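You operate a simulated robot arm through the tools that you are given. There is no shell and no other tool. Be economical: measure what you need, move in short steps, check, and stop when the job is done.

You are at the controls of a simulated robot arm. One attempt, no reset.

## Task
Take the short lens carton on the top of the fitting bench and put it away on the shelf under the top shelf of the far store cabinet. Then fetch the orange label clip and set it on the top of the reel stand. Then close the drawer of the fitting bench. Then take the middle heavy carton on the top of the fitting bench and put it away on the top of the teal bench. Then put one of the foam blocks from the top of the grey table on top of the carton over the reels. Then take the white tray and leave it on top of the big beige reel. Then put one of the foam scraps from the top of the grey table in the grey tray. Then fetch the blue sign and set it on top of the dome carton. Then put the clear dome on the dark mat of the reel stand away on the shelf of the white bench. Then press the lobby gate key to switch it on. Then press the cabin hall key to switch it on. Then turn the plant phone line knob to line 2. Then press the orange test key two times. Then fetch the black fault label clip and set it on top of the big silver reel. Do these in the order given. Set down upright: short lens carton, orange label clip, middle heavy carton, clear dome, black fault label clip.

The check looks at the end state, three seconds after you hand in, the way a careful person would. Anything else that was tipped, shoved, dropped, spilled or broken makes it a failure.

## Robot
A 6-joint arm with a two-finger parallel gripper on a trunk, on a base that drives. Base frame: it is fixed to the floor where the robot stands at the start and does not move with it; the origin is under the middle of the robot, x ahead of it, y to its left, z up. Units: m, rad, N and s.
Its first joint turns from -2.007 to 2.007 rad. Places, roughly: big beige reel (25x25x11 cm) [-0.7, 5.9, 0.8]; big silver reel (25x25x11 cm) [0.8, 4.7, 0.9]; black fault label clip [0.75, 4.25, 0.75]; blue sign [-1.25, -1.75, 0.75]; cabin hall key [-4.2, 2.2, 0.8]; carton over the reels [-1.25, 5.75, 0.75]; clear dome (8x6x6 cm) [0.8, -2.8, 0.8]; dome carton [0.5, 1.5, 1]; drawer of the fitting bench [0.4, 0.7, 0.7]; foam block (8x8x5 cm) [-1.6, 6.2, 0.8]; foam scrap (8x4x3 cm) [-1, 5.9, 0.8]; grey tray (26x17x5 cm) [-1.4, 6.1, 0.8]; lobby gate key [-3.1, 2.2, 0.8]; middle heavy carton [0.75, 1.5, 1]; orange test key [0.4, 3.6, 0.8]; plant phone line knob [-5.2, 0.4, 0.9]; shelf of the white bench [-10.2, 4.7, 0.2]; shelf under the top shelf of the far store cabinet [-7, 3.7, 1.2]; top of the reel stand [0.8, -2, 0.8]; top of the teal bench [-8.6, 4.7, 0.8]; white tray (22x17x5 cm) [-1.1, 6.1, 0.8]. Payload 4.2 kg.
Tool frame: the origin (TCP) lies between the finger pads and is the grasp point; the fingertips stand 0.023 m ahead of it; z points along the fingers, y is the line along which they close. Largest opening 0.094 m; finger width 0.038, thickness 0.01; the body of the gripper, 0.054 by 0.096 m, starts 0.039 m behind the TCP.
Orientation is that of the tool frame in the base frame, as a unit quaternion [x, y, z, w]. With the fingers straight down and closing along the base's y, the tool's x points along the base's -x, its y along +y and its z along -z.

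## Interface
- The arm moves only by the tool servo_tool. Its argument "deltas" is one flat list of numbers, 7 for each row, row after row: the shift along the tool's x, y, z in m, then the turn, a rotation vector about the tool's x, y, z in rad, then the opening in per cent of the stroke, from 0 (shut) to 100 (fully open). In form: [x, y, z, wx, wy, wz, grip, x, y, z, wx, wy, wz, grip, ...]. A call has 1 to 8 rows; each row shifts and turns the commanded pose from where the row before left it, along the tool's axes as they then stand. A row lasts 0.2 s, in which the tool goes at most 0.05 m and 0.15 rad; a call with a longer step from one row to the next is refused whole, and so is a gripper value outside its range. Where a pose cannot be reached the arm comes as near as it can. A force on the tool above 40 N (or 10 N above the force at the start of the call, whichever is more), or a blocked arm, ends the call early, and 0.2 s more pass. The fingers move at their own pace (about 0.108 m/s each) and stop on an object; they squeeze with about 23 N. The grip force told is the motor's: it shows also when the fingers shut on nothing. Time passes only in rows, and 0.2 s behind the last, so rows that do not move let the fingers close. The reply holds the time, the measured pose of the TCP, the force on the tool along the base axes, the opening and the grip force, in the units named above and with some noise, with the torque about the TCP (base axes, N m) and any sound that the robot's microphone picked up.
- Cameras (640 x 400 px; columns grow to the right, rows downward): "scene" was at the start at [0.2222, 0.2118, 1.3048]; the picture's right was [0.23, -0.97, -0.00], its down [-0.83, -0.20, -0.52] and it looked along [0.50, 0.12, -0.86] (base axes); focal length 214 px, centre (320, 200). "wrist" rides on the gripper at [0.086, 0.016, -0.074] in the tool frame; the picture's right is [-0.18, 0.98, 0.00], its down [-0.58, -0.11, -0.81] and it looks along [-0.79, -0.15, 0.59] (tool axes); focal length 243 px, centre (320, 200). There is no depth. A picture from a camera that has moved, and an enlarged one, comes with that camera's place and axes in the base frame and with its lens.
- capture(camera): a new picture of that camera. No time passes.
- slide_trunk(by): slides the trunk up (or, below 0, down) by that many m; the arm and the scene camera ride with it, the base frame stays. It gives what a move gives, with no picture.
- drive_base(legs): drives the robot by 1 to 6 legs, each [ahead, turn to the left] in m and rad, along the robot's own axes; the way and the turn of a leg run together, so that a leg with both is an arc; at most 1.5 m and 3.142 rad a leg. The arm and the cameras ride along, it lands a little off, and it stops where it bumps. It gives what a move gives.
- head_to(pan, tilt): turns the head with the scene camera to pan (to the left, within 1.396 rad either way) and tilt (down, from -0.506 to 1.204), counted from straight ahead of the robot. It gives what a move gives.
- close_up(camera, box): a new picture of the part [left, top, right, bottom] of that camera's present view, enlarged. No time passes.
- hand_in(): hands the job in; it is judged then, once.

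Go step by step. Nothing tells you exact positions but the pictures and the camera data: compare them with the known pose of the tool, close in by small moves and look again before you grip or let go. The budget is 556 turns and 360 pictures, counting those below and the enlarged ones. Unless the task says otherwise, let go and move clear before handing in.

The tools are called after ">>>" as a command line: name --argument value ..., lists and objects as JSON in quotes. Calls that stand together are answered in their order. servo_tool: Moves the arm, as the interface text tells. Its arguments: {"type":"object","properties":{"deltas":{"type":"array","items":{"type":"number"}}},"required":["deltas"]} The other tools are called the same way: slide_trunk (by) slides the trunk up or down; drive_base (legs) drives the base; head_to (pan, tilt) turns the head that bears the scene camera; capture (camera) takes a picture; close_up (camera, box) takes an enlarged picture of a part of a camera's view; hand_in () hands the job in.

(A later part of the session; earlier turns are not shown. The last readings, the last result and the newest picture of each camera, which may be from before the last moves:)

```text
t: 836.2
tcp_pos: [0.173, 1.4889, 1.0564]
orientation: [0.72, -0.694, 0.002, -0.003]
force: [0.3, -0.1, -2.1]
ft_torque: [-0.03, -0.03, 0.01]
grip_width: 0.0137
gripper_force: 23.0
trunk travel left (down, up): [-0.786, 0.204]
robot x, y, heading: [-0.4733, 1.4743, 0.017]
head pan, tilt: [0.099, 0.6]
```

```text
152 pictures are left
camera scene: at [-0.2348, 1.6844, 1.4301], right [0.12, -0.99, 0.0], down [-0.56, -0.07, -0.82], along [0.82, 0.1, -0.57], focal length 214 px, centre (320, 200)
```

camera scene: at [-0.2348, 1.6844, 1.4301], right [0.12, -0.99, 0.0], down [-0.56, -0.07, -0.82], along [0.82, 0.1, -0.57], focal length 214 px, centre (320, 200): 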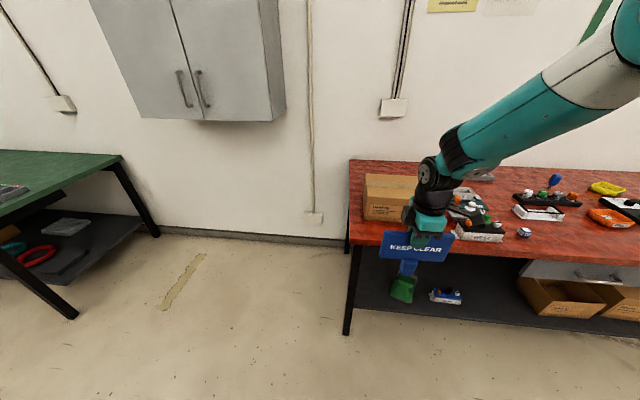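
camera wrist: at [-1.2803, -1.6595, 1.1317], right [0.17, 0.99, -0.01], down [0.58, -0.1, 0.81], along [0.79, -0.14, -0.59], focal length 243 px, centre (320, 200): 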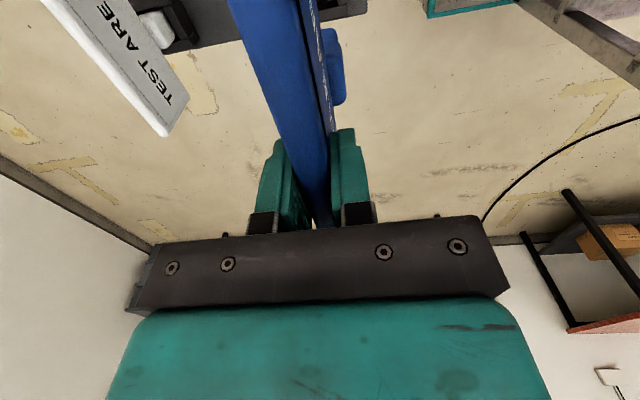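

Now rotate the sign towards horizontal (tool pointing forward, 20° down), away from the bench.

>>> servo_tool --deltas '[0, 0, -0.02, 0.1356, 0, 0, 0, 0, 0, -0.02, 0.1356, 0, 0, 0, 0, 0, -0.01, 0.1356, 0, 0, 0, 0, 0, 0, 0.1356, 0, 0, 0, 0, 0, 0, 0.1356, 0, 0, 0, 0, 0, 0, 0.1356, 0, 0, 0, 0, 0, 0, 0.1356, 0, 0, 0, 0, 0, 0, 0.1356, 0, 0, 0]'

>>> capture --camera "scene"

>>> close_up --camera "scene" --box '[320, 120, 520, 245]'

```text
t: 838.0
tcp_pos: [0.1662, 1.489, 1.1063]
orientation: [0.615, -0.593, 0.362, -0.374]
force: [-0.2, 0.2, -0.7]
ft_torque: [0.03, 0.13, 0.04]
grip_width: 0.0137
gripper_force: 22.8
trunk travel left (down, up): [-0.786, 0.204]
robot x, y, heading: [-0.4759, 1.4776, 0.012]
head pan, tilt: [0.099, 0.6]
```

```text
151 pictures are left
camera scene: at [-0.2351, 1.6841, 1.4303], right [0.12, -0.99, 0.0], down [-0.56, -0.07, -0.83], along [0.82, 0.1, -0.56], focal length 214 px, centre (320, 200)
```

scene: 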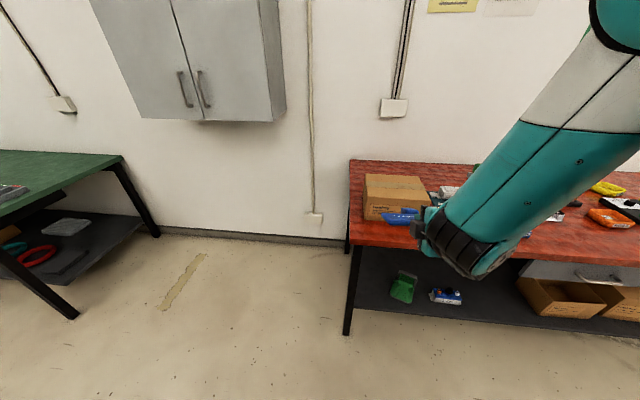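

```text
3.20 times, centred on (420, 182) of scene
camera zoom: at [-0.2351, 1.6841, 1.4303], right [0.12, -0.99, 0.0], down [-0.56, -0.07, -0.83], along [0.82, 0.1, -0.56], focal length 686 px, centre (0, 256)
```

zoom: 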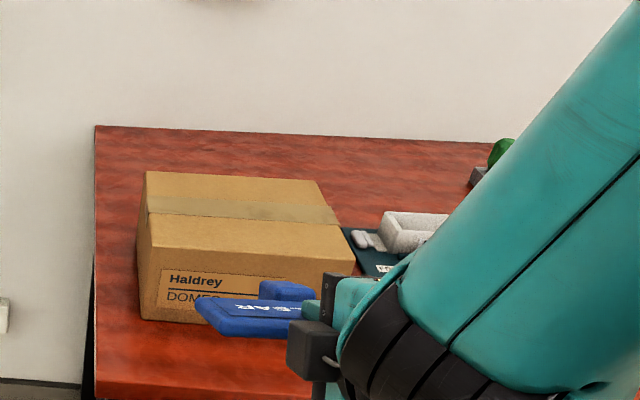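

The carton top is at z≈0.96, x 0.49–0.70, y 1.34–1.58. Plan: hold the sign horizontal, rest it on the carton with the gripped edge just overhanging the front, release, then push it in. Rotate to horizontal first.

>>> servo_tool --deltas '[0, 0, 0, 0.1195, 0, 0, 0, 0, 0, 0, 0.1195, 0, 0, 0, 0, 0, 0, 0.1195, 0, 0, 0, 0, 0, 0, 0.1195, 0, 0, 0]'

>>> capture --camera "wrist"

>>> close_up --camera "scene" --box '[320, 120, 520, 245]'

```text
t: 839.0
tcp_pos: [0.1767, 1.4949, 1.1419]
orientation: [0.558, -0.537, 0.44, -0.455]
force: [-0.1, 0.3, -0.8]
ft_torque: [-0.03, 0.15, -0.01]
grip_width: 0.0138
gripper_force: 23.4
out of reach, approached as far as the arm can: row 2, 3, 4
trunk travel left (down, up): [-0.786, 0.204]
robot x, y, heading: [-0.4763, 1.477, 0.015]
head pan, tilt: [0.099, 0.6]
```

```text
149 pictures are left
camera wrist: at [0.1045, 1.4073, 1.1418], right [-0.2, 0.18, -0.96], down [-0.79, 0.55, 0.27], along [0.58, 0.81, 0.03], focal length 243 px, centre (320, 200)
```

wrist: 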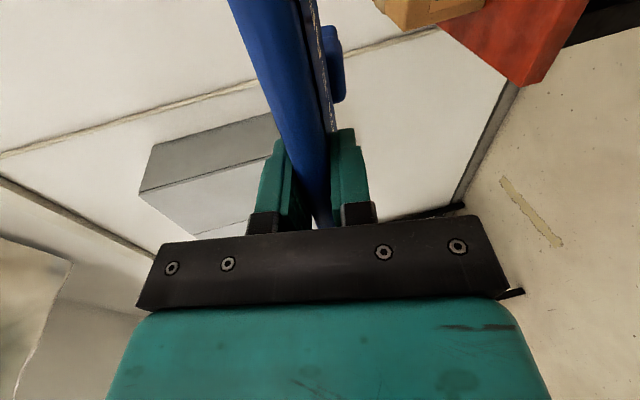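

```text
3.20 times, centred on (420, 182) of scene
camera zoom: at [-0.2351, 1.6845, 1.4301], right [0.12, -0.99, 0.0], down [-0.56, -0.07, -0.83], along [0.82, 0.1, -0.56], focal length 686 px, centre (0, 256)
```

zoom: 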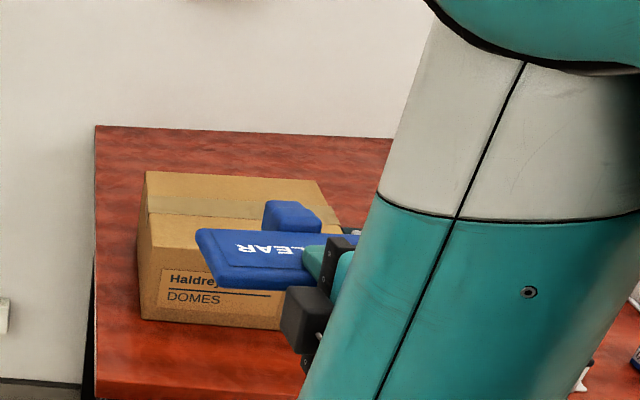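

>>> drive_base --legs '[[0.25, 0]]'

>>> servo_tool --deltas '[0.02, 0, 0, 0.1, 0, 0, 0, 0, 0, 0, 0.1, 0, 0, 0]'

>>> capture --camera "scene"

>>> close_up --camera "scene" --box '[320, 160, 520, 285]'

```text
t: 840.8
tcp_pos: [0.4301, 1.4995, 1.1397]
orientation: [0.557, -0.537, 0.44, -0.456]
force: [-0.2, 0.3, -2.1]
ft_torque: [-0.04, 0.09, 0.02]
grip_width: 0.0139
gripper_force: 22.5
trunk travel left (down, up): [-0.786, 0.204]
robot x, y, heading: [-0.2221, 1.4818, 0.016]
head pan, tilt: [0.099, 0.6]
```

```text
t: 841.4
tcp_pos: [0.4395, 1.4763, 1.2269]
orientation: [0.516, -0.496, 0.485, -0.503]
force: [-0.1, 0.0, -2.0]
ft_torque: [0.03, 0.11, -0.01]
grip_width: 0.014
gripper_force: 22.9
out of reach, approached as far as the arm can: row 1, 2
trunk travel left (down, up): [-0.786, 0.204]
robot x, y, heading: [-0.2227, 1.4801, 0.016]
head pan, tilt: [0.099, 0.6]
```

```text
147 pictures are left
camera scene: at [0.018, 1.6889, 1.43], right [0.12, -0.99, 0.0], down [-0.56, -0.07, -0.82], along [0.82, 0.1, -0.57], focal length 214 px, centre (320, 200)
```

scene: 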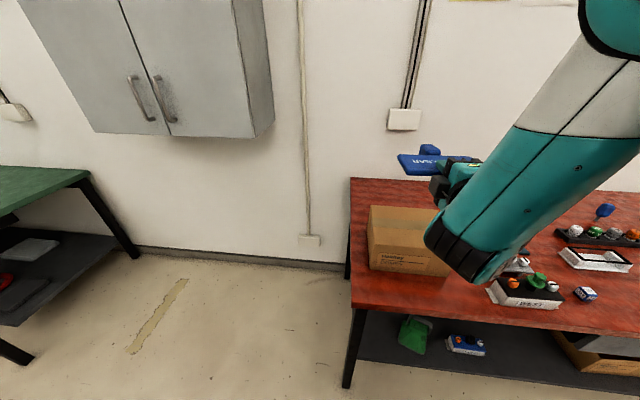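

```text
3.20 times, centred on (420, 222) of scene
camera zoom: at [0.018, 1.6889, 1.43], right [0.12, -0.99, 0.0], down [-0.56, -0.07, -0.82], along [0.82, 0.1, -0.57], focal length 686 px, centre (0, 128)
```

zoom: 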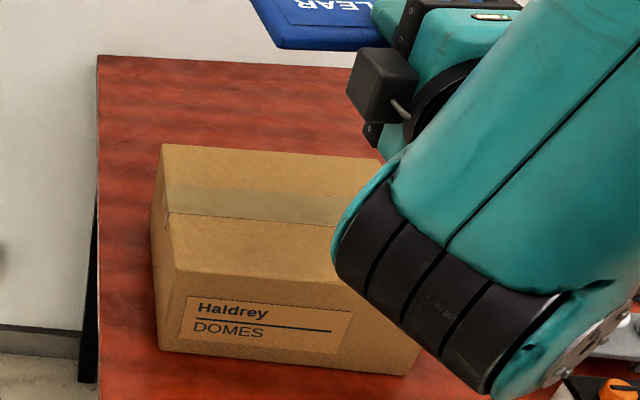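

Holding it fully horizontal brings the wrist too low. I'll use a ~27° down-tilt instead: rest the stem end on the carton, open so the plate settles on the lower finger in front of the carton's edge, lower and withdraw, then push in.

>>> servo_tool --deltas '[0, 0, 0, -0.1195, 0, 0, 0, 0, 0, 0, -0.1195, 0, 0, 0, 0, 0, 0, -0.1195, 0, 0, 0, 0, 0, 0, -0.1195, 0, 0, 0]'

>>> capture --camera "scene"

```text
t: 842.4
tcp_pos: [0.4407, 1.477, 1.2279]
orientation: [0.615, -0.594, 0.361, -0.373]
force: [0.2, 0.1, -2.3]
ft_torque: [0.0, 0.11, -0.01]
grip_width: 0.0136
gripper_force: 23.6
trunk travel left (down, up): [-0.786, 0.204]
robot x, y, heading: [-0.2216, 1.4787, 0.02]
head pan, tilt: [0.099, 0.6]
```

```text
145 pictures are left
camera scene: at [0.0178, 1.6887, 1.4301], right [0.12, -0.99, 0.0], down [-0.56, -0.07, -0.82], along [0.82, 0.1, -0.57], focal length 214 px, centre (320, 200)
```

scene: 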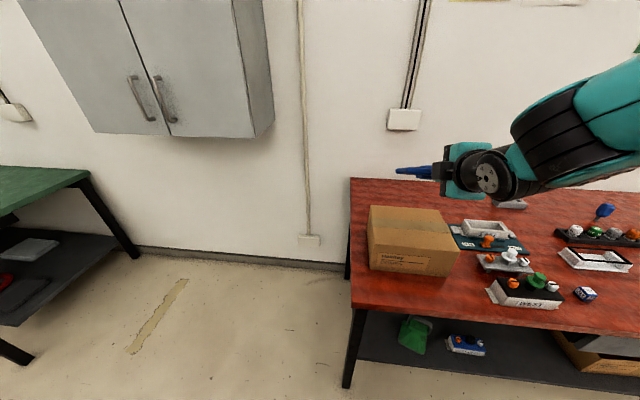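

>>> servo_tool --deltas '[0.003, 0.0331, 0.0275, 0, 0, 0, 0, 0.003, 0.0331, 0.0275, 0, 0, 0, 0, 0.003, 0.0331, 0.0275, 0, 0, 0, 0, 0.003, 0.0331, 0.0275, 0, 0, 0, 0]'

>>> capture --camera "scene"

>>> close_up --camera "scene" --box '[340, 170, 500, 290]'

>>> capture --camera "wrist"

```text
t: 843.4
tcp_pos: [0.4772, 1.4652, 1.0596]
orientation: [0.615, -0.593, 0.36, -0.374]
force: [-0.9, -0.9, -1.1]
ft_torque: [0.01, 0.13, -0.01]
grip_width: 0.0139
gripper_force: 22.9
trunk travel left (down, up): [-0.786, 0.204]
robot x, y, heading: [-0.2251, 1.4758, 0.009]
head pan, tilt: [0.099, 0.6]
```

```text
144 pictures are left
camera scene: at [0.0171, 1.6886, 1.4303], right [0.12, -0.99, 0.0], down [-0.56, -0.07, -0.83], along [0.82, 0.1, -0.56], focal length 214 px, centre (320, 200)
```

scene: 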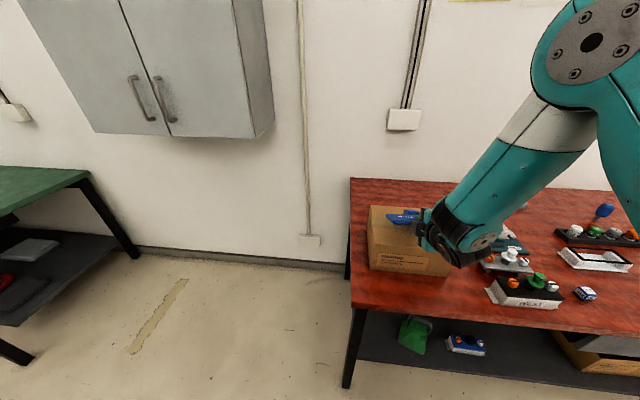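

```text
3.33 times, centred on (420, 230) of scene
camera zoom: at [0.0171, 1.6886, 1.4303], right [0.12, -0.99, 0.0], down [-0.56, -0.07, -0.83], along [0.82, 0.1, -0.56], focal length 715 px, centre (-13, 100)
```

zoom: 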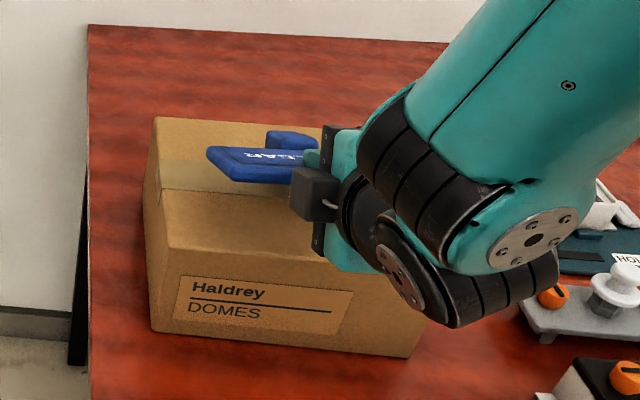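

```text
142 pictures are left
camera wrist: at [0.4067, 1.3777, 1.0801], right [-0.46, 0.17, -0.87], down [-0.69, 0.56, 0.47], along [0.57, 0.81, -0.14], focal length 243 px, centre (320, 200)
```

wrist: 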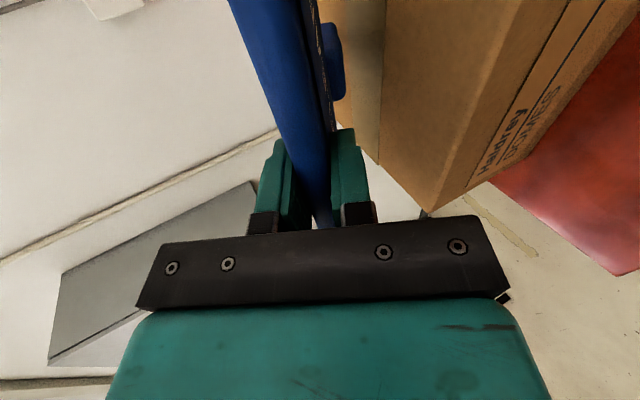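

>>> servo_tool --deltas '[0, 0.009, 0.0046, 0, 0, 0, 0, 0, 0.0045, 0.0023, 0, 0, 0, 0, 0, 0, 0, 0, 0, 0, 0]'

>>> servo_tool --deltas '[0, 0.0045, 0.0023, 0, 0, 0, 0, 0, 0.0045, 0.0023, 0, 0, 0, 0, 0, 0, 0, 0, 0, 0, 0]'

>>> capture --camera "wrist"

```text
t: 844.2
tcp_pos: [0.4769, 1.4658, 1.0438]
orientation: [0.615, -0.594, 0.361, -0.373]
force: [0.0, -0.1, -0.2]
ft_torque: [0.04, -0.16, 0.03]
grip_width: 0.014
gripper_force: 23.2
trunk travel left (down, up): [-0.786, 0.204]
robot x, y, heading: [-0.224, 1.4818, 0.017]
head pan, tilt: [0.099, 0.6]
```

```text
t: 845.0
tcp_pos: [0.4765, 1.4657, 1.0341]
orientation: [0.614, -0.593, 0.362, -0.375]
force: [-2.2, 0.1, 9.8]
ft_torque: [0.15, -0.93, 0.0]
grip_width: 0.0164
gripper_force: 23.2
trunk travel left (down, up): [-0.786, 0.204]
robot x, y, heading: [-0.2233, 1.4825, 0.02]
head pan, tilt: [0.099, 0.6]
```

```text
141 pictures are left
camera wrist: at [0.4065, 1.3774, 1.0554], right [-0.46, 0.17, -0.87], down [-0.69, 0.56, 0.47], along [0.57, 0.81, -0.14], focal length 243 px, centre (320, 200)
```

wrist: 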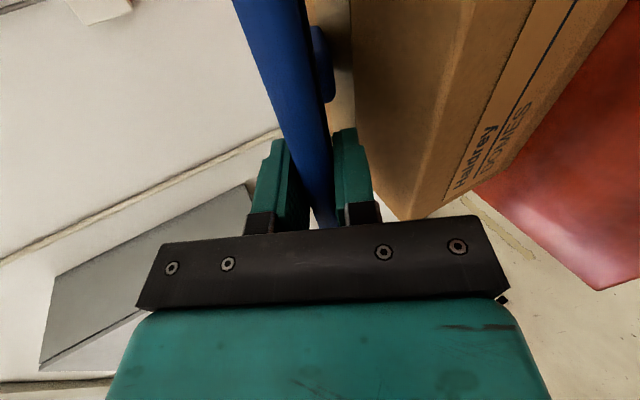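

>>> servo_tool --deltas '[0, 0, 0, 0, 0, 0, 30, 0, 0, 0, 0, 0, 0, 45, 0, 0, 0, 0, 0, 0, 60, 0, 0, 0, 0, 0, 0, 60]'

>>> capture --camera "wrist"

>>> close_up --camera "scene" --box '[340, 170, 500, 290]'

```text
t: 846.0
tcp_pos: [0.4775, 1.4647, 1.0335]
orientation: [0.614, -0.593, 0.361, -0.374]
force: [-0.2, -0.6, -1.4]
ft_torque: [-0.01, -0.03, -0.02]
grip_width: 0.0567
gripper_force: 0.2
trunk travel left (down, up): [-0.786, 0.204]
robot x, y, heading: [-0.2232, 1.4774, 0.02]
head pan, tilt: [0.099, 0.6]
```

```text
140 pictures are left
camera wrist: at [0.4068, 1.3774, 1.0549], right [-0.46, 0.17, -0.87], down [-0.69, 0.56, 0.47], along [0.57, 0.81, -0.14], focal length 243 px, centre (320, 200)
```

wrist: 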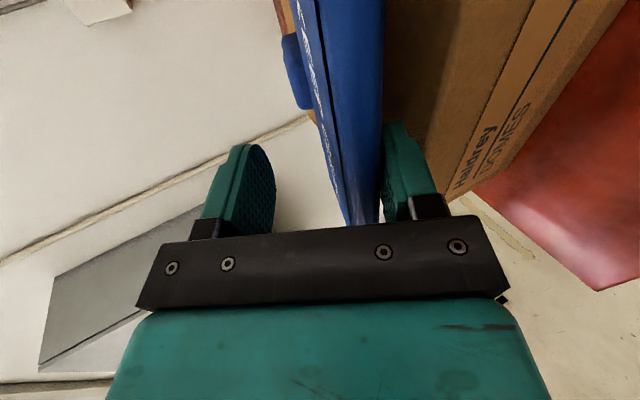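

```text
3.33 times, centred on (420, 230) of scene
camera zoom: at [0.0177, 1.6887, 1.4302], right [0.12, -0.99, 0.0], down [-0.56, -0.07, -0.83], along [0.82, 0.1, -0.56], focal length 715 px, centre (-13, 100)
```

zoom: 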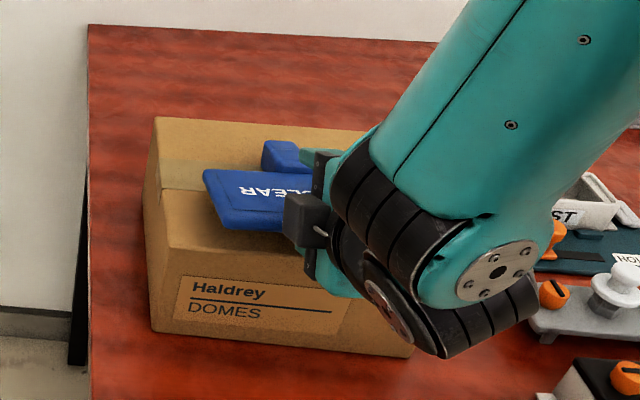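

>>> servo_tool --deltas '[0, 0, 0, 0, 0, 0, 80, 0, 0, 0, 0, 0, 0, 100, 0, 0, 0, 0, 0, 0, 100]'

>>> capture --camera "wrist"

```text
t: 846.8
tcp_pos: [0.4765, 1.4654, 1.0342]
orientation: [0.615, -0.594, 0.361, -0.374]
force: [0.1, 0.7, -0.4]
ft_torque: [0.02, -0.07, 0.0]
grip_width: 0.0939
gripper_force: 0.0
trunk travel left (down, up): [-0.786, 0.204]
robot x, y, heading: [-0.2242, 1.4831, 0.021]
head pan, tilt: [0.099, 0.6]
```

```text
138 pictures are left
camera wrist: at [0.4068, 1.3774, 1.0549], right [-0.46, 0.17, -0.87], down [-0.69, 0.56, 0.47], along [0.57, 0.81, -0.14], focal length 243 px, centre (320, 200)
```

wrist: 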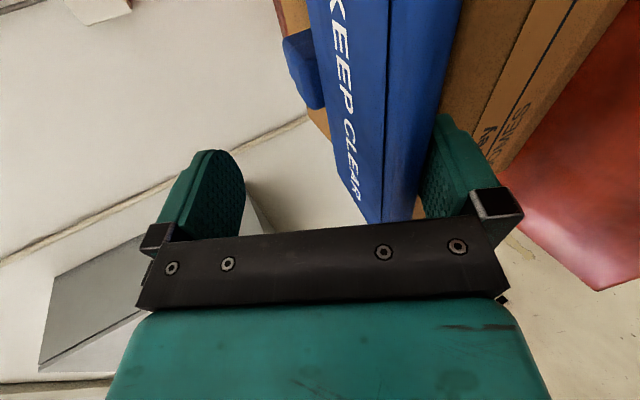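

>>> servo_tool --deltas '[0, 0.0134, 0.007, 0, 0, 0, 100, 0, 0, 0, 0, 0, 0, 100]'

>>> capture --camera "wrist"

>>> close_up --camera "scene" --box '[340, 170, 500, 290]'

```text
t: 847.4
tcp_pos: [0.4762, 1.4661, 1.0223]
orientation: [0.614, -0.593, 0.363, -0.374]
force: [-14.3, -1.7, 30.4]
ft_torque: [-0.6, 0.74, -0.26]
grip_width: 0.085
gripper_force: 0.1
trunk travel left (down, up): [-0.786, 0.204]
robot x, y, heading: [-0.2217, 1.4808, 0.014]
head pan, tilt: [0.099, 0.6]
```

```text
137 pictures are left
camera wrist: at [0.4061, 1.3772, 1.0425], right [-0.45, 0.17, -0.88], down [-0.69, 0.56, 0.46], along [0.57, 0.81, -0.14], focal length 243 px, centre (320, 200)
```

wrist: 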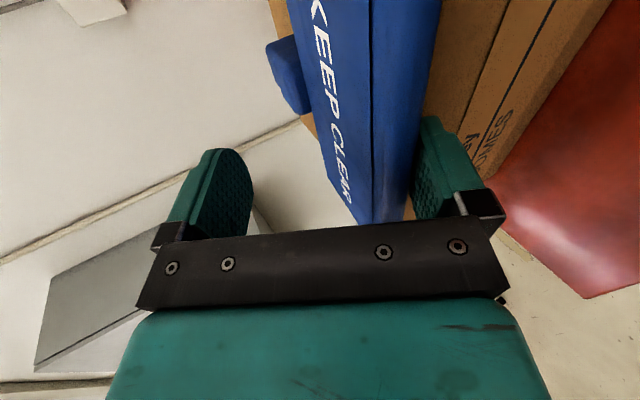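

```text
3.33 times, centred on (420, 230) of scene
camera zoom: at [0.0158, 1.6886, 1.431], right [0.12, -0.99, 0.0], down [-0.56, -0.07, -0.83], along [0.82, 0.1, -0.56], focal length 715 px, centre (-13, 100)
```

zoom: 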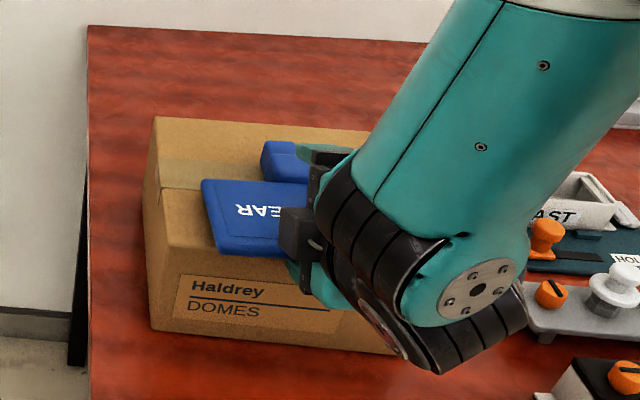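

>>> servo_tool --deltas '[0, -0.0107, -0.0056, 0, 0, 0, 100, 0, 0.009, -0.0178, 0, 0, 0, 100, 0, 0.009, -0.0178, 0, 0, 0, 100, 0, 0.0138, -0.0267, 0, 0, 0, 100]'

>>> capture --camera "wrist"

>>> close_up --camera "scene" --box '[340, 170, 500, 290]'

```text
t: 848.4
tcp_pos: [0.4119, 1.4624, 1.0297]
orientation: [0.615, -0.594, 0.362, -0.372]
force: [-0.3, -0.2, 0.1]
ft_torque: [-0.04, -0.01, 0.01]
grip_width: 0.094
gripper_force: 0.1
out of reach, approached as far as the arm can: row 4
trunk travel left (down, up): [-0.786, 0.204]
robot x, y, heading: [-0.2242, 1.479, 0.011]
head pan, tilt: [0.099, 0.6]
```

```text
135 pictures are left
camera wrist: at [0.3413, 1.3749, 1.0511], right [-0.46, 0.17, -0.87], down [-0.68, 0.56, 0.47], along [0.57, 0.81, -0.14], focal length 243 px, centre (320, 200)
```

wrist: 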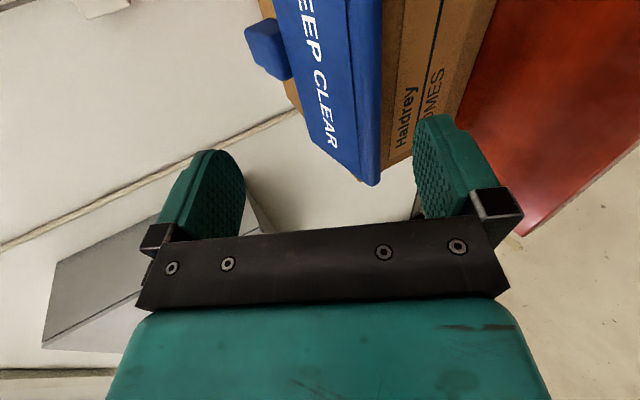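

```text
3.33 times, centred on (420, 230) of scene
camera zoom: at [0.0178, 1.6884, 1.4302], right [0.12, -0.99, 0.0], down [-0.56, -0.07, -0.83], along [0.82, 0.1, -0.56], focal length 715 px, centre (-13, 100)
```

zoom: 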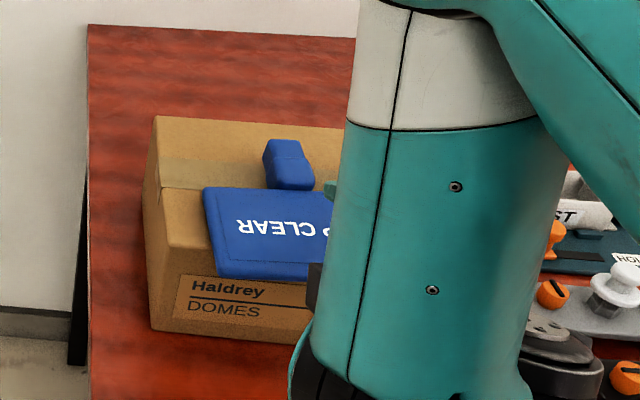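

The sign lies flat on the carton, overhanging the front by about 3 cm. I'll push it in with closed fingers.

>>> servo_tool --deltas '[0, 0.0198, 0.0102, 0, 0, 0, 0, 0, 0.0198, 0.0102, 0, 0, 0, 0, 0, 0, 0, 0, 0, 0, 0]'

>>> capture --camera "wrist"

```text
t: 849.2
tcp_pos: [0.417, 1.4673, 0.9874]
orientation: [0.616, -0.594, 0.36, -0.372]
force: [0.5, -0.7, 0.7]
ft_torque: [0.01, -0.01, -0.04]
grip_width: 0.0
gripper_force: 23.2
out of reach, approached as far as the arm can: row 2
trunk travel left (down, up): [-0.786, 0.204]
robot x, y, heading: [-0.2221, 1.482, 0.015]
head pan, tilt: [0.099, 0.6]
```

```text
133 pictures are left
camera wrist: at [0.3463, 1.3777, 1.0086], right [-0.46, 0.17, -0.87], down [-0.68, 0.56, 0.47], along [0.57, 0.81, -0.14], focal length 243 px, centre (320, 200)
```

wrist: 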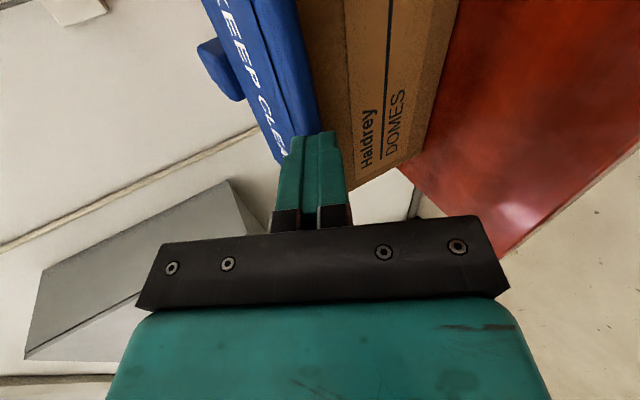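

>>> servo_tool --deltas '[0, -0.0116, -0.006, 0, 0, 0, 0, 0, -0.0092, 0.0178, 0, 0, 0, 0, 0, 0, 0, 0, 0, 0, 0]'

>>> capture --camera "wrist"

```text
t: 850.0
tcp_pos: [0.4371, 1.4674, 1.0014]
orientation: [0.615, -0.593, 0.361, -0.374]
force: [0.0, -0.6, 0.6]
ft_torque: [0.02, 0.02, -0.02]
grip_width: 0.0
gripper_force: 23.1
trunk travel left (down, up): [-0.786, 0.204]
robot x, y, heading: [-0.224, 1.4803, 0.023]
head pan, tilt: [0.099, 0.6]
```

```text
132 pictures are left
camera wrist: at [0.3668, 1.3784, 1.0221], right [-0.46, 0.17, -0.87], down [-0.69, 0.56, 0.47], along [0.57, 0.81, -0.14], focal length 243 px, centre (320, 200)
```

wrist: 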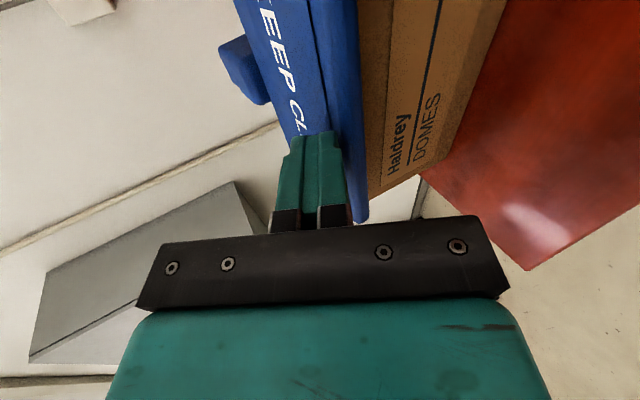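

>>> servo_tool --deltas '[0, 0.0115, -0.0222, 0, 0, 0, 0, 0, 0.0062, 0.0032, 0, 0, 0, 0, 0, -0.0092, 0.0178, 0, 0, 0, 0, 0, -0.0092, 0.0178, 0, 0, 0, 0]'

>>> capture --camera "wrist"

>>> close_up --camera "scene" --box '[340, 170, 500, 290]'

```text
t: 851.0
tcp_pos: [0.4523, 1.4663, 0.9959]
orientation: [0.614, -0.593, 0.363, -0.374]
force: [-5.9, -3.9, 18.7]
ft_torque: [-0.21, -0.26, -0.38]
grip_width: 0.0002
gripper_force: 23.1
trunk travel left (down, up): [-0.786, 0.204]
robot x, y, heading: [-0.221, 1.4793, 0.02]
head pan, tilt: [0.099, 0.6]
```

```text
131 pictures are left
camera wrist: at [0.3822, 1.3789, 1.0169], right [-0.45, 0.17, -0.87], down [-0.69, 0.56, 0.46], along [0.57, 0.81, -0.14], focal length 243 px, centre (320, 200)
```

wrist: 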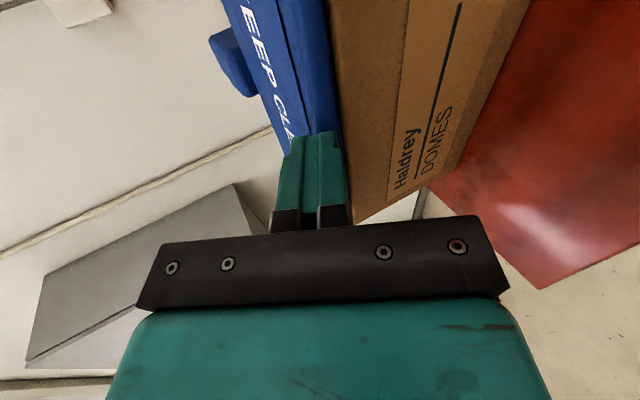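

```text
3.33 times, centred on (420, 230) of scene
camera zoom: at [0.0166, 1.6885, 1.4307], right [0.12, -0.99, 0.0], down [-0.56, -0.07, -0.83], along [0.82, 0.1, -0.56], focal length 715 px, centre (-13, 100)
```

zoom: 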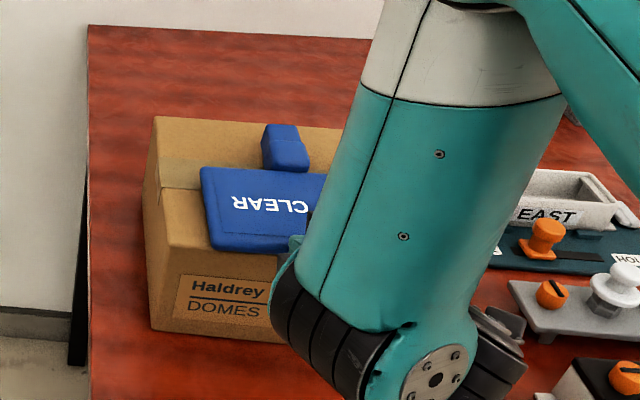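

The sign is now fully on the carton. Retreat carefully.

>>> servo_tool --deltas '[0, -0.005, -0.0026, 0, 0, 0, 0, 0, 0.009, -0.0178, 0, 0, 0, 0, 0, -0.02, -0.03, 0, 0, 0, 0, 0, -0.03, -0.03, 0, 0, 0, 0, 0, -0.03, -0.03, 0, 0, 0, 0]'

>>> drive_base --legs '[[-0.3, 0]]'

>>> close_up --camera "scene" --box '[330, 150, 490, 250]'

```text
t: 852.2
tcp_pos: [0.4165, 1.473, 1.1109]
orientation: [0.615, -0.594, 0.359, -0.373]
force: [0.6, 0.0, -0.6]
ft_torque: [-0.01, -0.01, -0.03]
grip_width: 0.0001
gripper_force: 23.3
out of reach, approached as far as the arm can: row 4, 5
trunk travel left (down, up): [-0.786, 0.204]
robot x, y, heading: [-0.2216, 1.4801, 0.022]
head pan, tilt: [0.099, 0.6]
```

```text
t: 854.3
tcp_pos: [0.1145, 1.4666, 1.1102]
orientation: [0.615, -0.594, 0.362, -0.372]
force: [-0.2, 0.2, -0.3]
ft_torque: [-0.01, -0.01, -0.01]
grip_width: 0.0
gripper_force: 22.5
trunk travel left (down, up): [-0.786, 0.204]
robot x, y, heading: [-0.5217, 1.4723, 0.013]
head pan, tilt: [0.099, 0.6]
```

```text
4.00 times, centred on (410, 200) of scene
camera zoom: at [-0.2824, 1.6836, 1.4302], right [0.11, -0.99, 0.0], down [-0.56, -0.06, -0.83], along [0.82, 0.09, -0.56], focal length 858 px, centre (-40, 200)
```

zoom: 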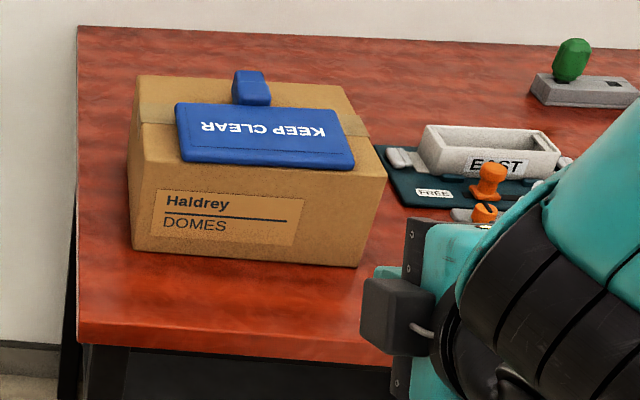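

The sign is well placed. Next: the clear dome at the reel stand. Restore the tool to neutral and drive there.

>>> servo_tool --deltas '[0, 0, 0, -0.136, 0, 0, 100, 0, 0, 0, -0.136, 0, 0, 100, 0, 0, 0, -0.136, 0, 0, 100, 0, 0, 0, -0.136, 0, 0, 100, 0, 0, 0, -0.136, 0, 0, 100, 0, 0, 0, -0.136, 0, 0, 100, 0, 0, 0, -0.136, 0, 0, 100, 0, 0, 0, -0.138, 0, 0, 100]'

>>> servo_tool --deltas '[0, 0, 0, 0, 0, 0.1428, 100, 0, 0, 0, 0, 0, 0.1428, 100, 0, 0, 0, 0, 0, 0.1428, 100, 0, 0, 0, 0, 0, 0.1428, 100, 0, 0, 0, 0, 0, 0.1428, 100, 0, 0, 0, 0, 0, 0.1428, 100, 0, 0, 0, 0, 0, 0.1428, 100, 0, 0, 0, 0, 0, 0.1428, 100]'

>>> servo_tool --deltas '[0, 0, 0, 0, 0, 0.1428, 100, 0, 0, 0, 0, 0, 0.1428, 100, 0, 0, 0, 0, 0, 0.1428, 100]'

>>> drive_base --legs '[[0, -1.571], [1.4, 0], [1.4, 0], [1.3, 0]]'

```text
t: 856.1
tcp_pos: [0.1156, 1.4677, 1.111]
orientation: [0.719, -0.695, 0.0, 0.001]
force: [0.4, 0.0, 0.5]
ft_torque: [-0.02, -0.03, -0.02]
grip_width: 0.0941
gripper_force: 0.1
trunk travel left (down, up): [-0.786, 0.204]
robot x, y, heading: [-0.5265, 1.4749, 0.013]
head pan, tilt: [0.099, 0.6]
```

```text
t: 857.9
tcp_pos: [0.1157, 1.4694, 1.1104]
orientation: [-0.227, 0.974, -0.001, 0.001]
force: [0.1, 0.1, -0.2]
ft_torque: [-0.01, -0.02, -0.02]
grip_width: 0.0939
gripper_force: 0.0
trunk travel left (down, up): [-0.786, 0.204]
robot x, y, heading: [-0.5226, 1.4758, 0.015]
head pan, tilt: [0.099, 0.6]
```

```text
t: 858.7
tcp_pos: [0.1171, 1.4666, 1.1114]
orientation: [-0.016, 1.0, -0.001, 0.0]
force: [-0.1, -0.7, -0.3]
ft_torque: [0.02, 0.0, 0.04]
grip_width: 0.0939
gripper_force: 0.1
trunk travel left (down, up): [-0.786, 0.204]
robot x, y, heading: [-0.5241, 1.4736, 0.014]
head pan, tilt: [0.099, 0.6]
```

```text
t: 882.1
tcp_pos: [-0.5507, -3.253, 1.1108]
orientation: [0.708, 0.706, -0.001, 0.001]
force: [-1.2, -0.3, -0.1]
ft_torque: [-0.01, 0.02, -0.01]
grip_width: 0.094
gripper_force: 0.0
trunk travel left (down, up): [-0.786, 0.204]
robot x, y, heading: [-0.5163, -2.6143, -1.593]
head pan, tilt: [0.099, 0.6]
```

>>> drive_base --legs '[[0, 1.593], [0.3, 0]]'

>>> head_to --pan 0.0 --tilt 0.6

>>> capture --camera "scene"

>>> close_up --camera "scene" --box '[200, 140, 440, 290]'

```text
t: 888.0
tcp_pos: [0.4187, -2.6571, 1.1106]
orientation: [0.004, 1.0, -0.001, 0.002]
force: [-0.6, -0.5, -0.3]
ft_torque: [-0.01, -0.01, 0.01]
grip_width: 0.094
gripper_force: 0.0
trunk travel left (down, up): [-0.786, 0.204]
robot x, y, heading: [-0.2192, -2.6215, -0.025]
head pan, tilt: [0.099, 0.6]
```

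```text
t: 888.7
tcp_pos: [0.4198, -2.656, 1.11]
orientation: [0.005, 1.0, -0.001, 0.0]
force: [-0.2, -0.4, -0.2]
ft_torque: [-0.02, 0.01, -0.01]
grip_width: 0.094
gripper_force: 0.1
trunk travel left (down, up): [-0.786, 0.204]
robot x, y, heading: [-0.2182, -2.6189, -0.022]
head pan, tilt: [0.0, 0.6]
```

```text
128 pictures are left
camera scene: at [0.0309, -2.4318, 1.4302], right [-0.03, -1.0, 0.0], down [-0.56, 0.01, -0.83], along [0.82, -0.02, -0.56], focal length 214 px, centre (320, 200)
```

scene: 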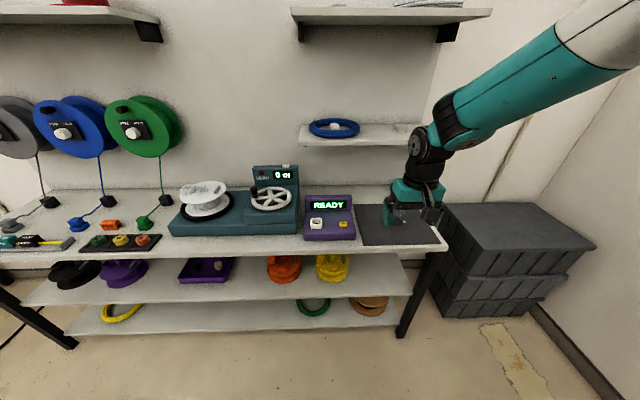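

```text
2.67 times, centred on (320, 215) of scene
camera zoom: at [0.0309, -2.4318, 1.4302], right [-0.03, -1.0, 0.0], down [-0.56, 0.01, -0.83], along [0.82, -0.02, -0.56], focal length 572 px, centre (320, 160)
```

zoom: 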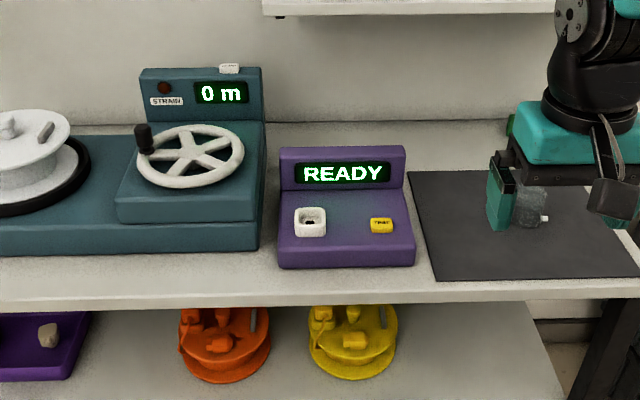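

>>> capture --camera "wrist"

>>> servo_tool --deltas '[0, 0.045, 0, 0, 0, 0, 100, 0, 0.045, 0, 0, 0, 0, 100, 0, 0.045, 0, 0, 0, 0, 100, 0, 0.045, 0, 0, 0, 0, 100]'

>>> close_up --camera "scene" --box '[330, 160, 490, 260]'

```text
126 pictures are left
camera wrist: at [0.3332, -2.6378, 1.186], right [0.19, 0.98, 0.0], down [0.58, -0.11, 0.81], along [0.79, -0.16, -0.59], focal length 243 px, centre (320, 200)
```

wrist: 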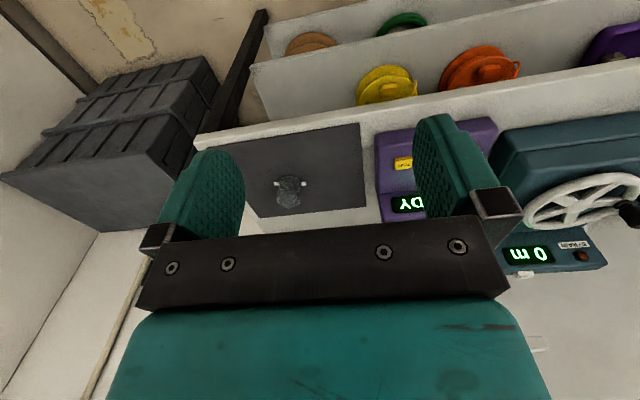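

```text
t: 889.7
tcp_pos: [0.4212, -2.4757, 1.1104]
orientation: [0.005, 1.0, -0.001, 0.0]
force: [-0.1, -0.5, -0.1]
ft_torque: [0.01, -0.01, 0.02]
grip_width: 0.0941
gripper_force: 0.2
trunk travel left (down, up): [-0.786, 0.204]
robot x, y, heading: [-0.2175, -2.6183, -0.027]
head pan, tilt: [0.0, 0.6]
```

```text
4.00 times, centred on (410, 210) of scene
camera zoom: at [0.0309, -2.4324, 1.4303], right [-0.03, -1.0, 0.0], down [-0.56, 0.02, -0.83], along [0.82, -0.02, -0.56], focal length 858 px, centre (-40, 160)
```

zoom: 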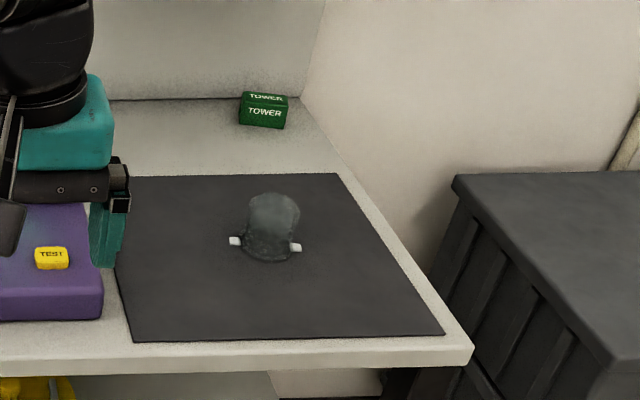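

The clear dome stands at ≈(0.768, −2.798), side tabs along y. I'll grip it across x (away from the tabs): yaw the tool 90° and drive closer.

>>> servo_tool --deltas '[0, 0, 0, 0, 0, -0.1428, 100, 0, 0, 0, 0, 0, -0.1428, 100, 0, 0, 0, 0, 0, -0.1428, 100, 0, 0, 0, 0, 0, -0.1428, 100, 0, 0, 0, 0, 0, -0.1428, 100, 0, 0, 0, 0, 0, -0.1428, 100, 0, 0, 0, 0, 0, -0.1428, 100, 0, 0, 0, 0, 0, -0.1428, 100]'

>>> servo_tool --deltas '[0, 0, 0, 0, 0, -0.1428, 100, 0, 0, 0, 0, 0, -0.1428, 100, 0, 0, 0, 0, 0, -0.1428, 100]'

>>> drive_base --legs '[[0.28, 0]]'

>>> servo_tool --deltas '[0.045, -0.01, 0.02, 0, 0, 0, 100, 0.045, -0.01, 0.02, 0, 0, 0, 100, 0.045, -0.01, 0.02, 0, 0, 0, 100, 0.045, -0.01, 0.02, 0, 0, 0, 100, 0.045, -0.01, 0.02, 0, 0, 0, 100, 0.045, -0.01, 0.02, 0, 0, 0, 100, 0.045, -0.01, 0.02, 0, 0, 0, 100]'

>>> capture --camera "wrist"

>>> capture --camera "scene"

```text
t: 891.5
tcp_pos: [0.4218, -2.4769, 1.1102]
orientation: [-0.537, 0.844, -0.001, 0.0]
force: [-0.6, 0.4, 0.1]
ft_torque: [-0.01, 0.01, 0.01]
grip_width: 0.0939
gripper_force: 0.0
trunk travel left (down, up): [-0.786, 0.204]
robot x, y, heading: [-0.2185, -2.6196, -0.029]
head pan, tilt: [0.0, 0.6]
```

```text
t: 892.3
tcp_pos: [0.4208, -2.4753, 1.1115]
orientation: [-0.705, 0.709, -0.001, 0.0]
force: [-0.7, 0.1, 0.1]
ft_torque: [0.03, -0.01, -0.01]
grip_width: 0.0941
gripper_force: 0.0
trunk travel left (down, up): [-0.786, 0.204]
robot x, y, heading: [-0.2202, -2.6196, -0.026]
head pan, tilt: [0.0, 0.6]
```

```text
t: 894.2
tcp_pos: [0.7008, -2.4836, 1.1106]
orientation: [-0.704, 0.71, -0.001, 0.0]
force: [0.7, 0.6, -0.8]
ft_torque: [0.03, 0.02, 0.01]
grip_width: 0.0938
gripper_force: 0.1
trunk travel left (down, up): [-0.786, 0.204]
robot x, y, heading: [0.0607, -2.6275, -0.03]
head pan, tilt: [0.0, 0.6]
```

```text
refused: row 1 steps farther than a row can; nothing moved
```

```text
124 pictures are left
camera wrist: at [0.6841, -2.5685, 1.1863], right [-0.98, 0.19, 0.0], down [0.11, 0.58, 0.81], along [0.16, 0.79, -0.59], focal length 243 px, centre (320, 200)
```

wrist: 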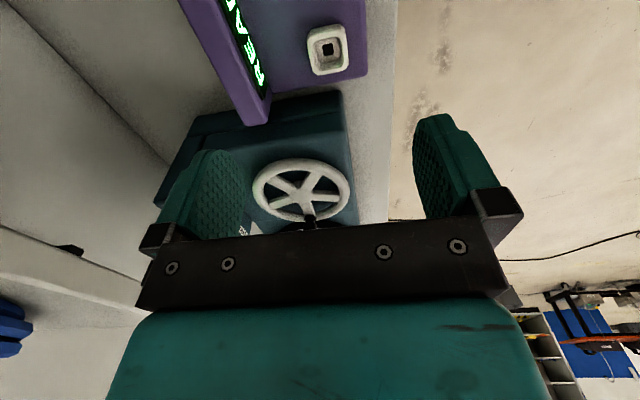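

```text
123 pictures are left
camera scene: at [0.3107, -2.4393, 1.4302], right [-0.03, -1.0, 0.0], down [-0.56, 0.02, -0.83], along [0.82, -0.02, -0.56], focal length 214 px, centre (320, 200)
```

scene: 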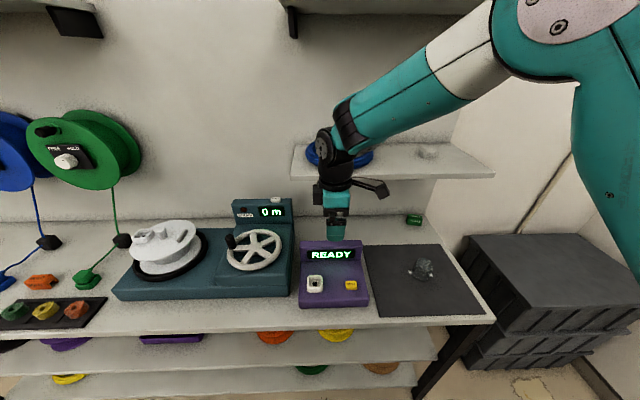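

>>> servo_tool --deltas '[0.0395, -0.0084, 0.018, 0, 0, 0, 100, 0.0395, -0.0084, 0.018, 0, 0, 0, 100, 0.0395, -0.0084, 0.018, 0, 0, 0, 100, 0.0395, -0.0084, 0.018, 0, 0, 0, 100, 0.0395, -0.0084, 0.018, 0, 0, 0, 100, 0.0395, -0.0084, 0.018, 0, 0, 0, 100, 0.0395, -0.0084, 0.018, 0, 0, 0, 100, 0.0395, -0.0084, 0.018, 0, 0, 0, 100]'

>>> capture --camera "wrist"

>>> close_up --camera "scene" --box '[340, 200, 500, 300]'

```text
t: 896.0
tcp_pos: [0.7642, -2.8011, 0.9667]
orientation: [-0.705, 0.71, -0.001, 0.0]
force: [-0.2, 0.5, 0.5]
ft_torque: [-0.03, -0.03, 0.01]
grip_width: 0.0942
gripper_force: 0.0
trunk travel left (down, up): [-0.786, 0.204]
robot x, y, heading: [0.0598, -2.6281, -0.027]
head pan, tilt: [0.0, 0.6]
```

```text
122 pictures are left
camera wrist: at [0.7475, -2.8861, 1.0431], right [-0.98, 0.19, 0.0], down [0.11, 0.58, 0.81], along [0.16, 0.79, -0.59], focal length 243 px, centre (320, 200)
```

wrist: 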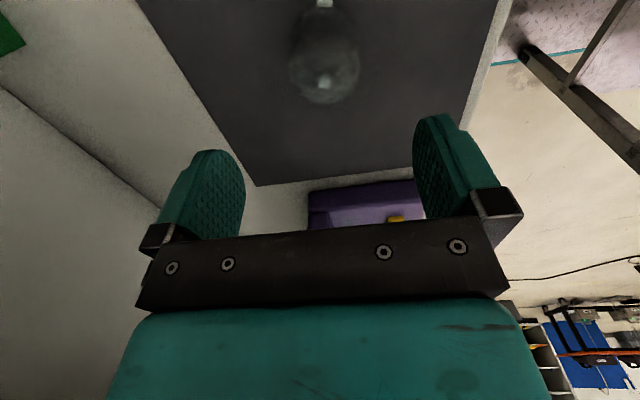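

```text
4.00 times, centred on (420, 250) of scene
camera zoom: at [0.3104, -2.4388, 1.4302], right [-0.03, -1.0, 0.0], down [-0.56, 0.01, -0.83], along [0.82, -0.02, -0.56], focal length 858 px, centre (-80, 0)
```

zoom: 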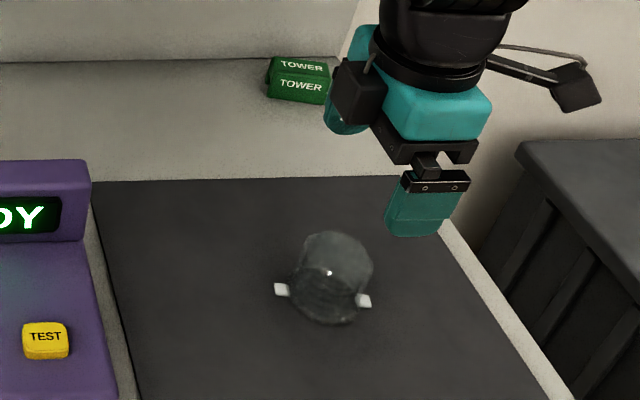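

Aligned over the dome. Descend and grip gently.

>>> servo_tool --deltas '[0, 0.003, 0.045, 0, 0, 0, 100, 0, 0, 0.045, 0, 0, 0, 100, 0, 0, 0.04, 0, 0, 0, 100, 0, 0, 0, 0, 0, 0, 100]'

>>> capture --camera "wrist"

>>> close_up --camera "scene" --box '[340, 200, 500, 300]'

```text
t: 897.0
tcp_pos: [0.7621, -2.8023, 0.8377]
orientation: [-0.704, 0.71, -0.002, 0.0]
force: [-0.8, -0.5, -0.2]
ft_torque: [0.0, -0.02, -0.01]
grip_width: 0.0938
gripper_force: 0.1
trunk travel left (down, up): [-0.786, 0.204]
robot x, y, heading: [0.0579, -2.6312, -0.023]
head pan, tilt: [0.0, 0.6]
```

```text
120 pictures are left
camera wrist: at [0.7457, -2.886, 0.9121], right [-0.98, 0.19, 0.0], down [0.11, 0.58, 0.81], along [0.16, 0.79, -0.59], focal length 243 px, centre (320, 200)
```

wrist: 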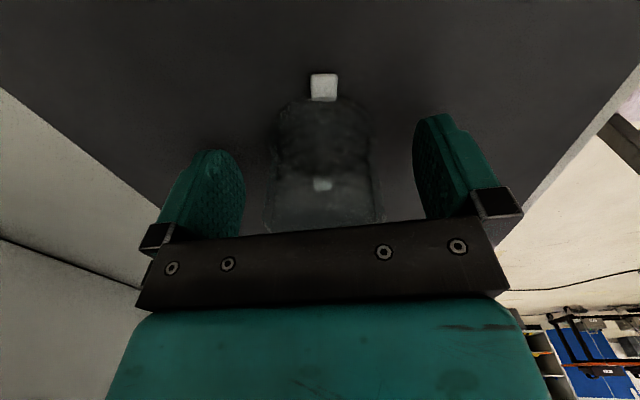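

```text
4.00 times, centred on (420, 250) of scene
camera zoom: at [0.3106, -2.4394, 1.4302], right [-0.03, -1.0, 0.0], down [-0.56, 0.02, -0.83], along [0.82, -0.02, -0.56], focal length 858 px, centre (-80, 0)
```

zoom: 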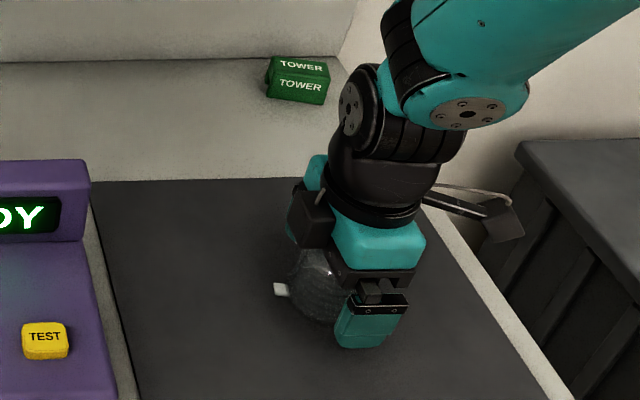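

>>> servo_tool --deltas '[0, 0, 0.004, 0, 0, 0, 100, 0, 0, 0, 0, 0, 0, 0, 0, 0, 0, 0, 0, 0, 0, 0, 0, 0, 0, 0, 0, 0]'

>>> servo_tool --deltas '[0, 0, -0.03, 0, 0, 0, 0, 0, 0, -0.045, 0, 0, 0, 0, 0, 0, -0.045, 0, 0, 0, 0, 0, 0, -0.045, 0, 0, 0, 0, 0, 0, -0.045, 0, 0, 0, 0]'

>>> capture --camera "wrist"

```text
t: 898.0
tcp_pos: [0.7623, -2.8011, 0.834]
orientation: [-0.704, 0.71, -0.001, 0.001]
force: [0.1, -0.8, -0.3]
ft_torque: [0.02, 0.0, 0.02]
grip_width: 0.0517
gripper_force: 23.0
trunk travel left (down, up): [-0.786, 0.204]
robot x, y, heading: [0.0619, -2.6287, -0.024]
head pan, tilt: [0.0, 0.6]
```

```text
t: 899.2
tcp_pos: [0.761, -2.8004, 1.044]
orientation: [-0.704, 0.71, 0.0, 0.001]
force: [0.4, 0.3, -1.1]
ft_torque: [0.02, 0.01, -0.04]
grip_width: 0.0516
gripper_force: 22.6
trunk travel left (down, up): [-0.786, 0.204]
robot x, y, heading: [0.0601, -2.6287, -0.027]
head pan, tilt: [0.0, 0.6]
```

```text
118 pictures are left
camera wrist: at [0.7448, -2.8857, 1.1191], right [-0.98, 0.19, 0.0], down [0.11, 0.58, 0.81], along [0.16, 0.79, -0.59], focal length 243 px, centre (320, 200)
```

wrist: 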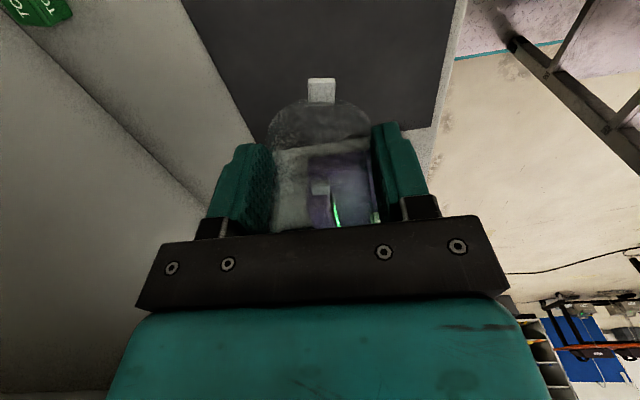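

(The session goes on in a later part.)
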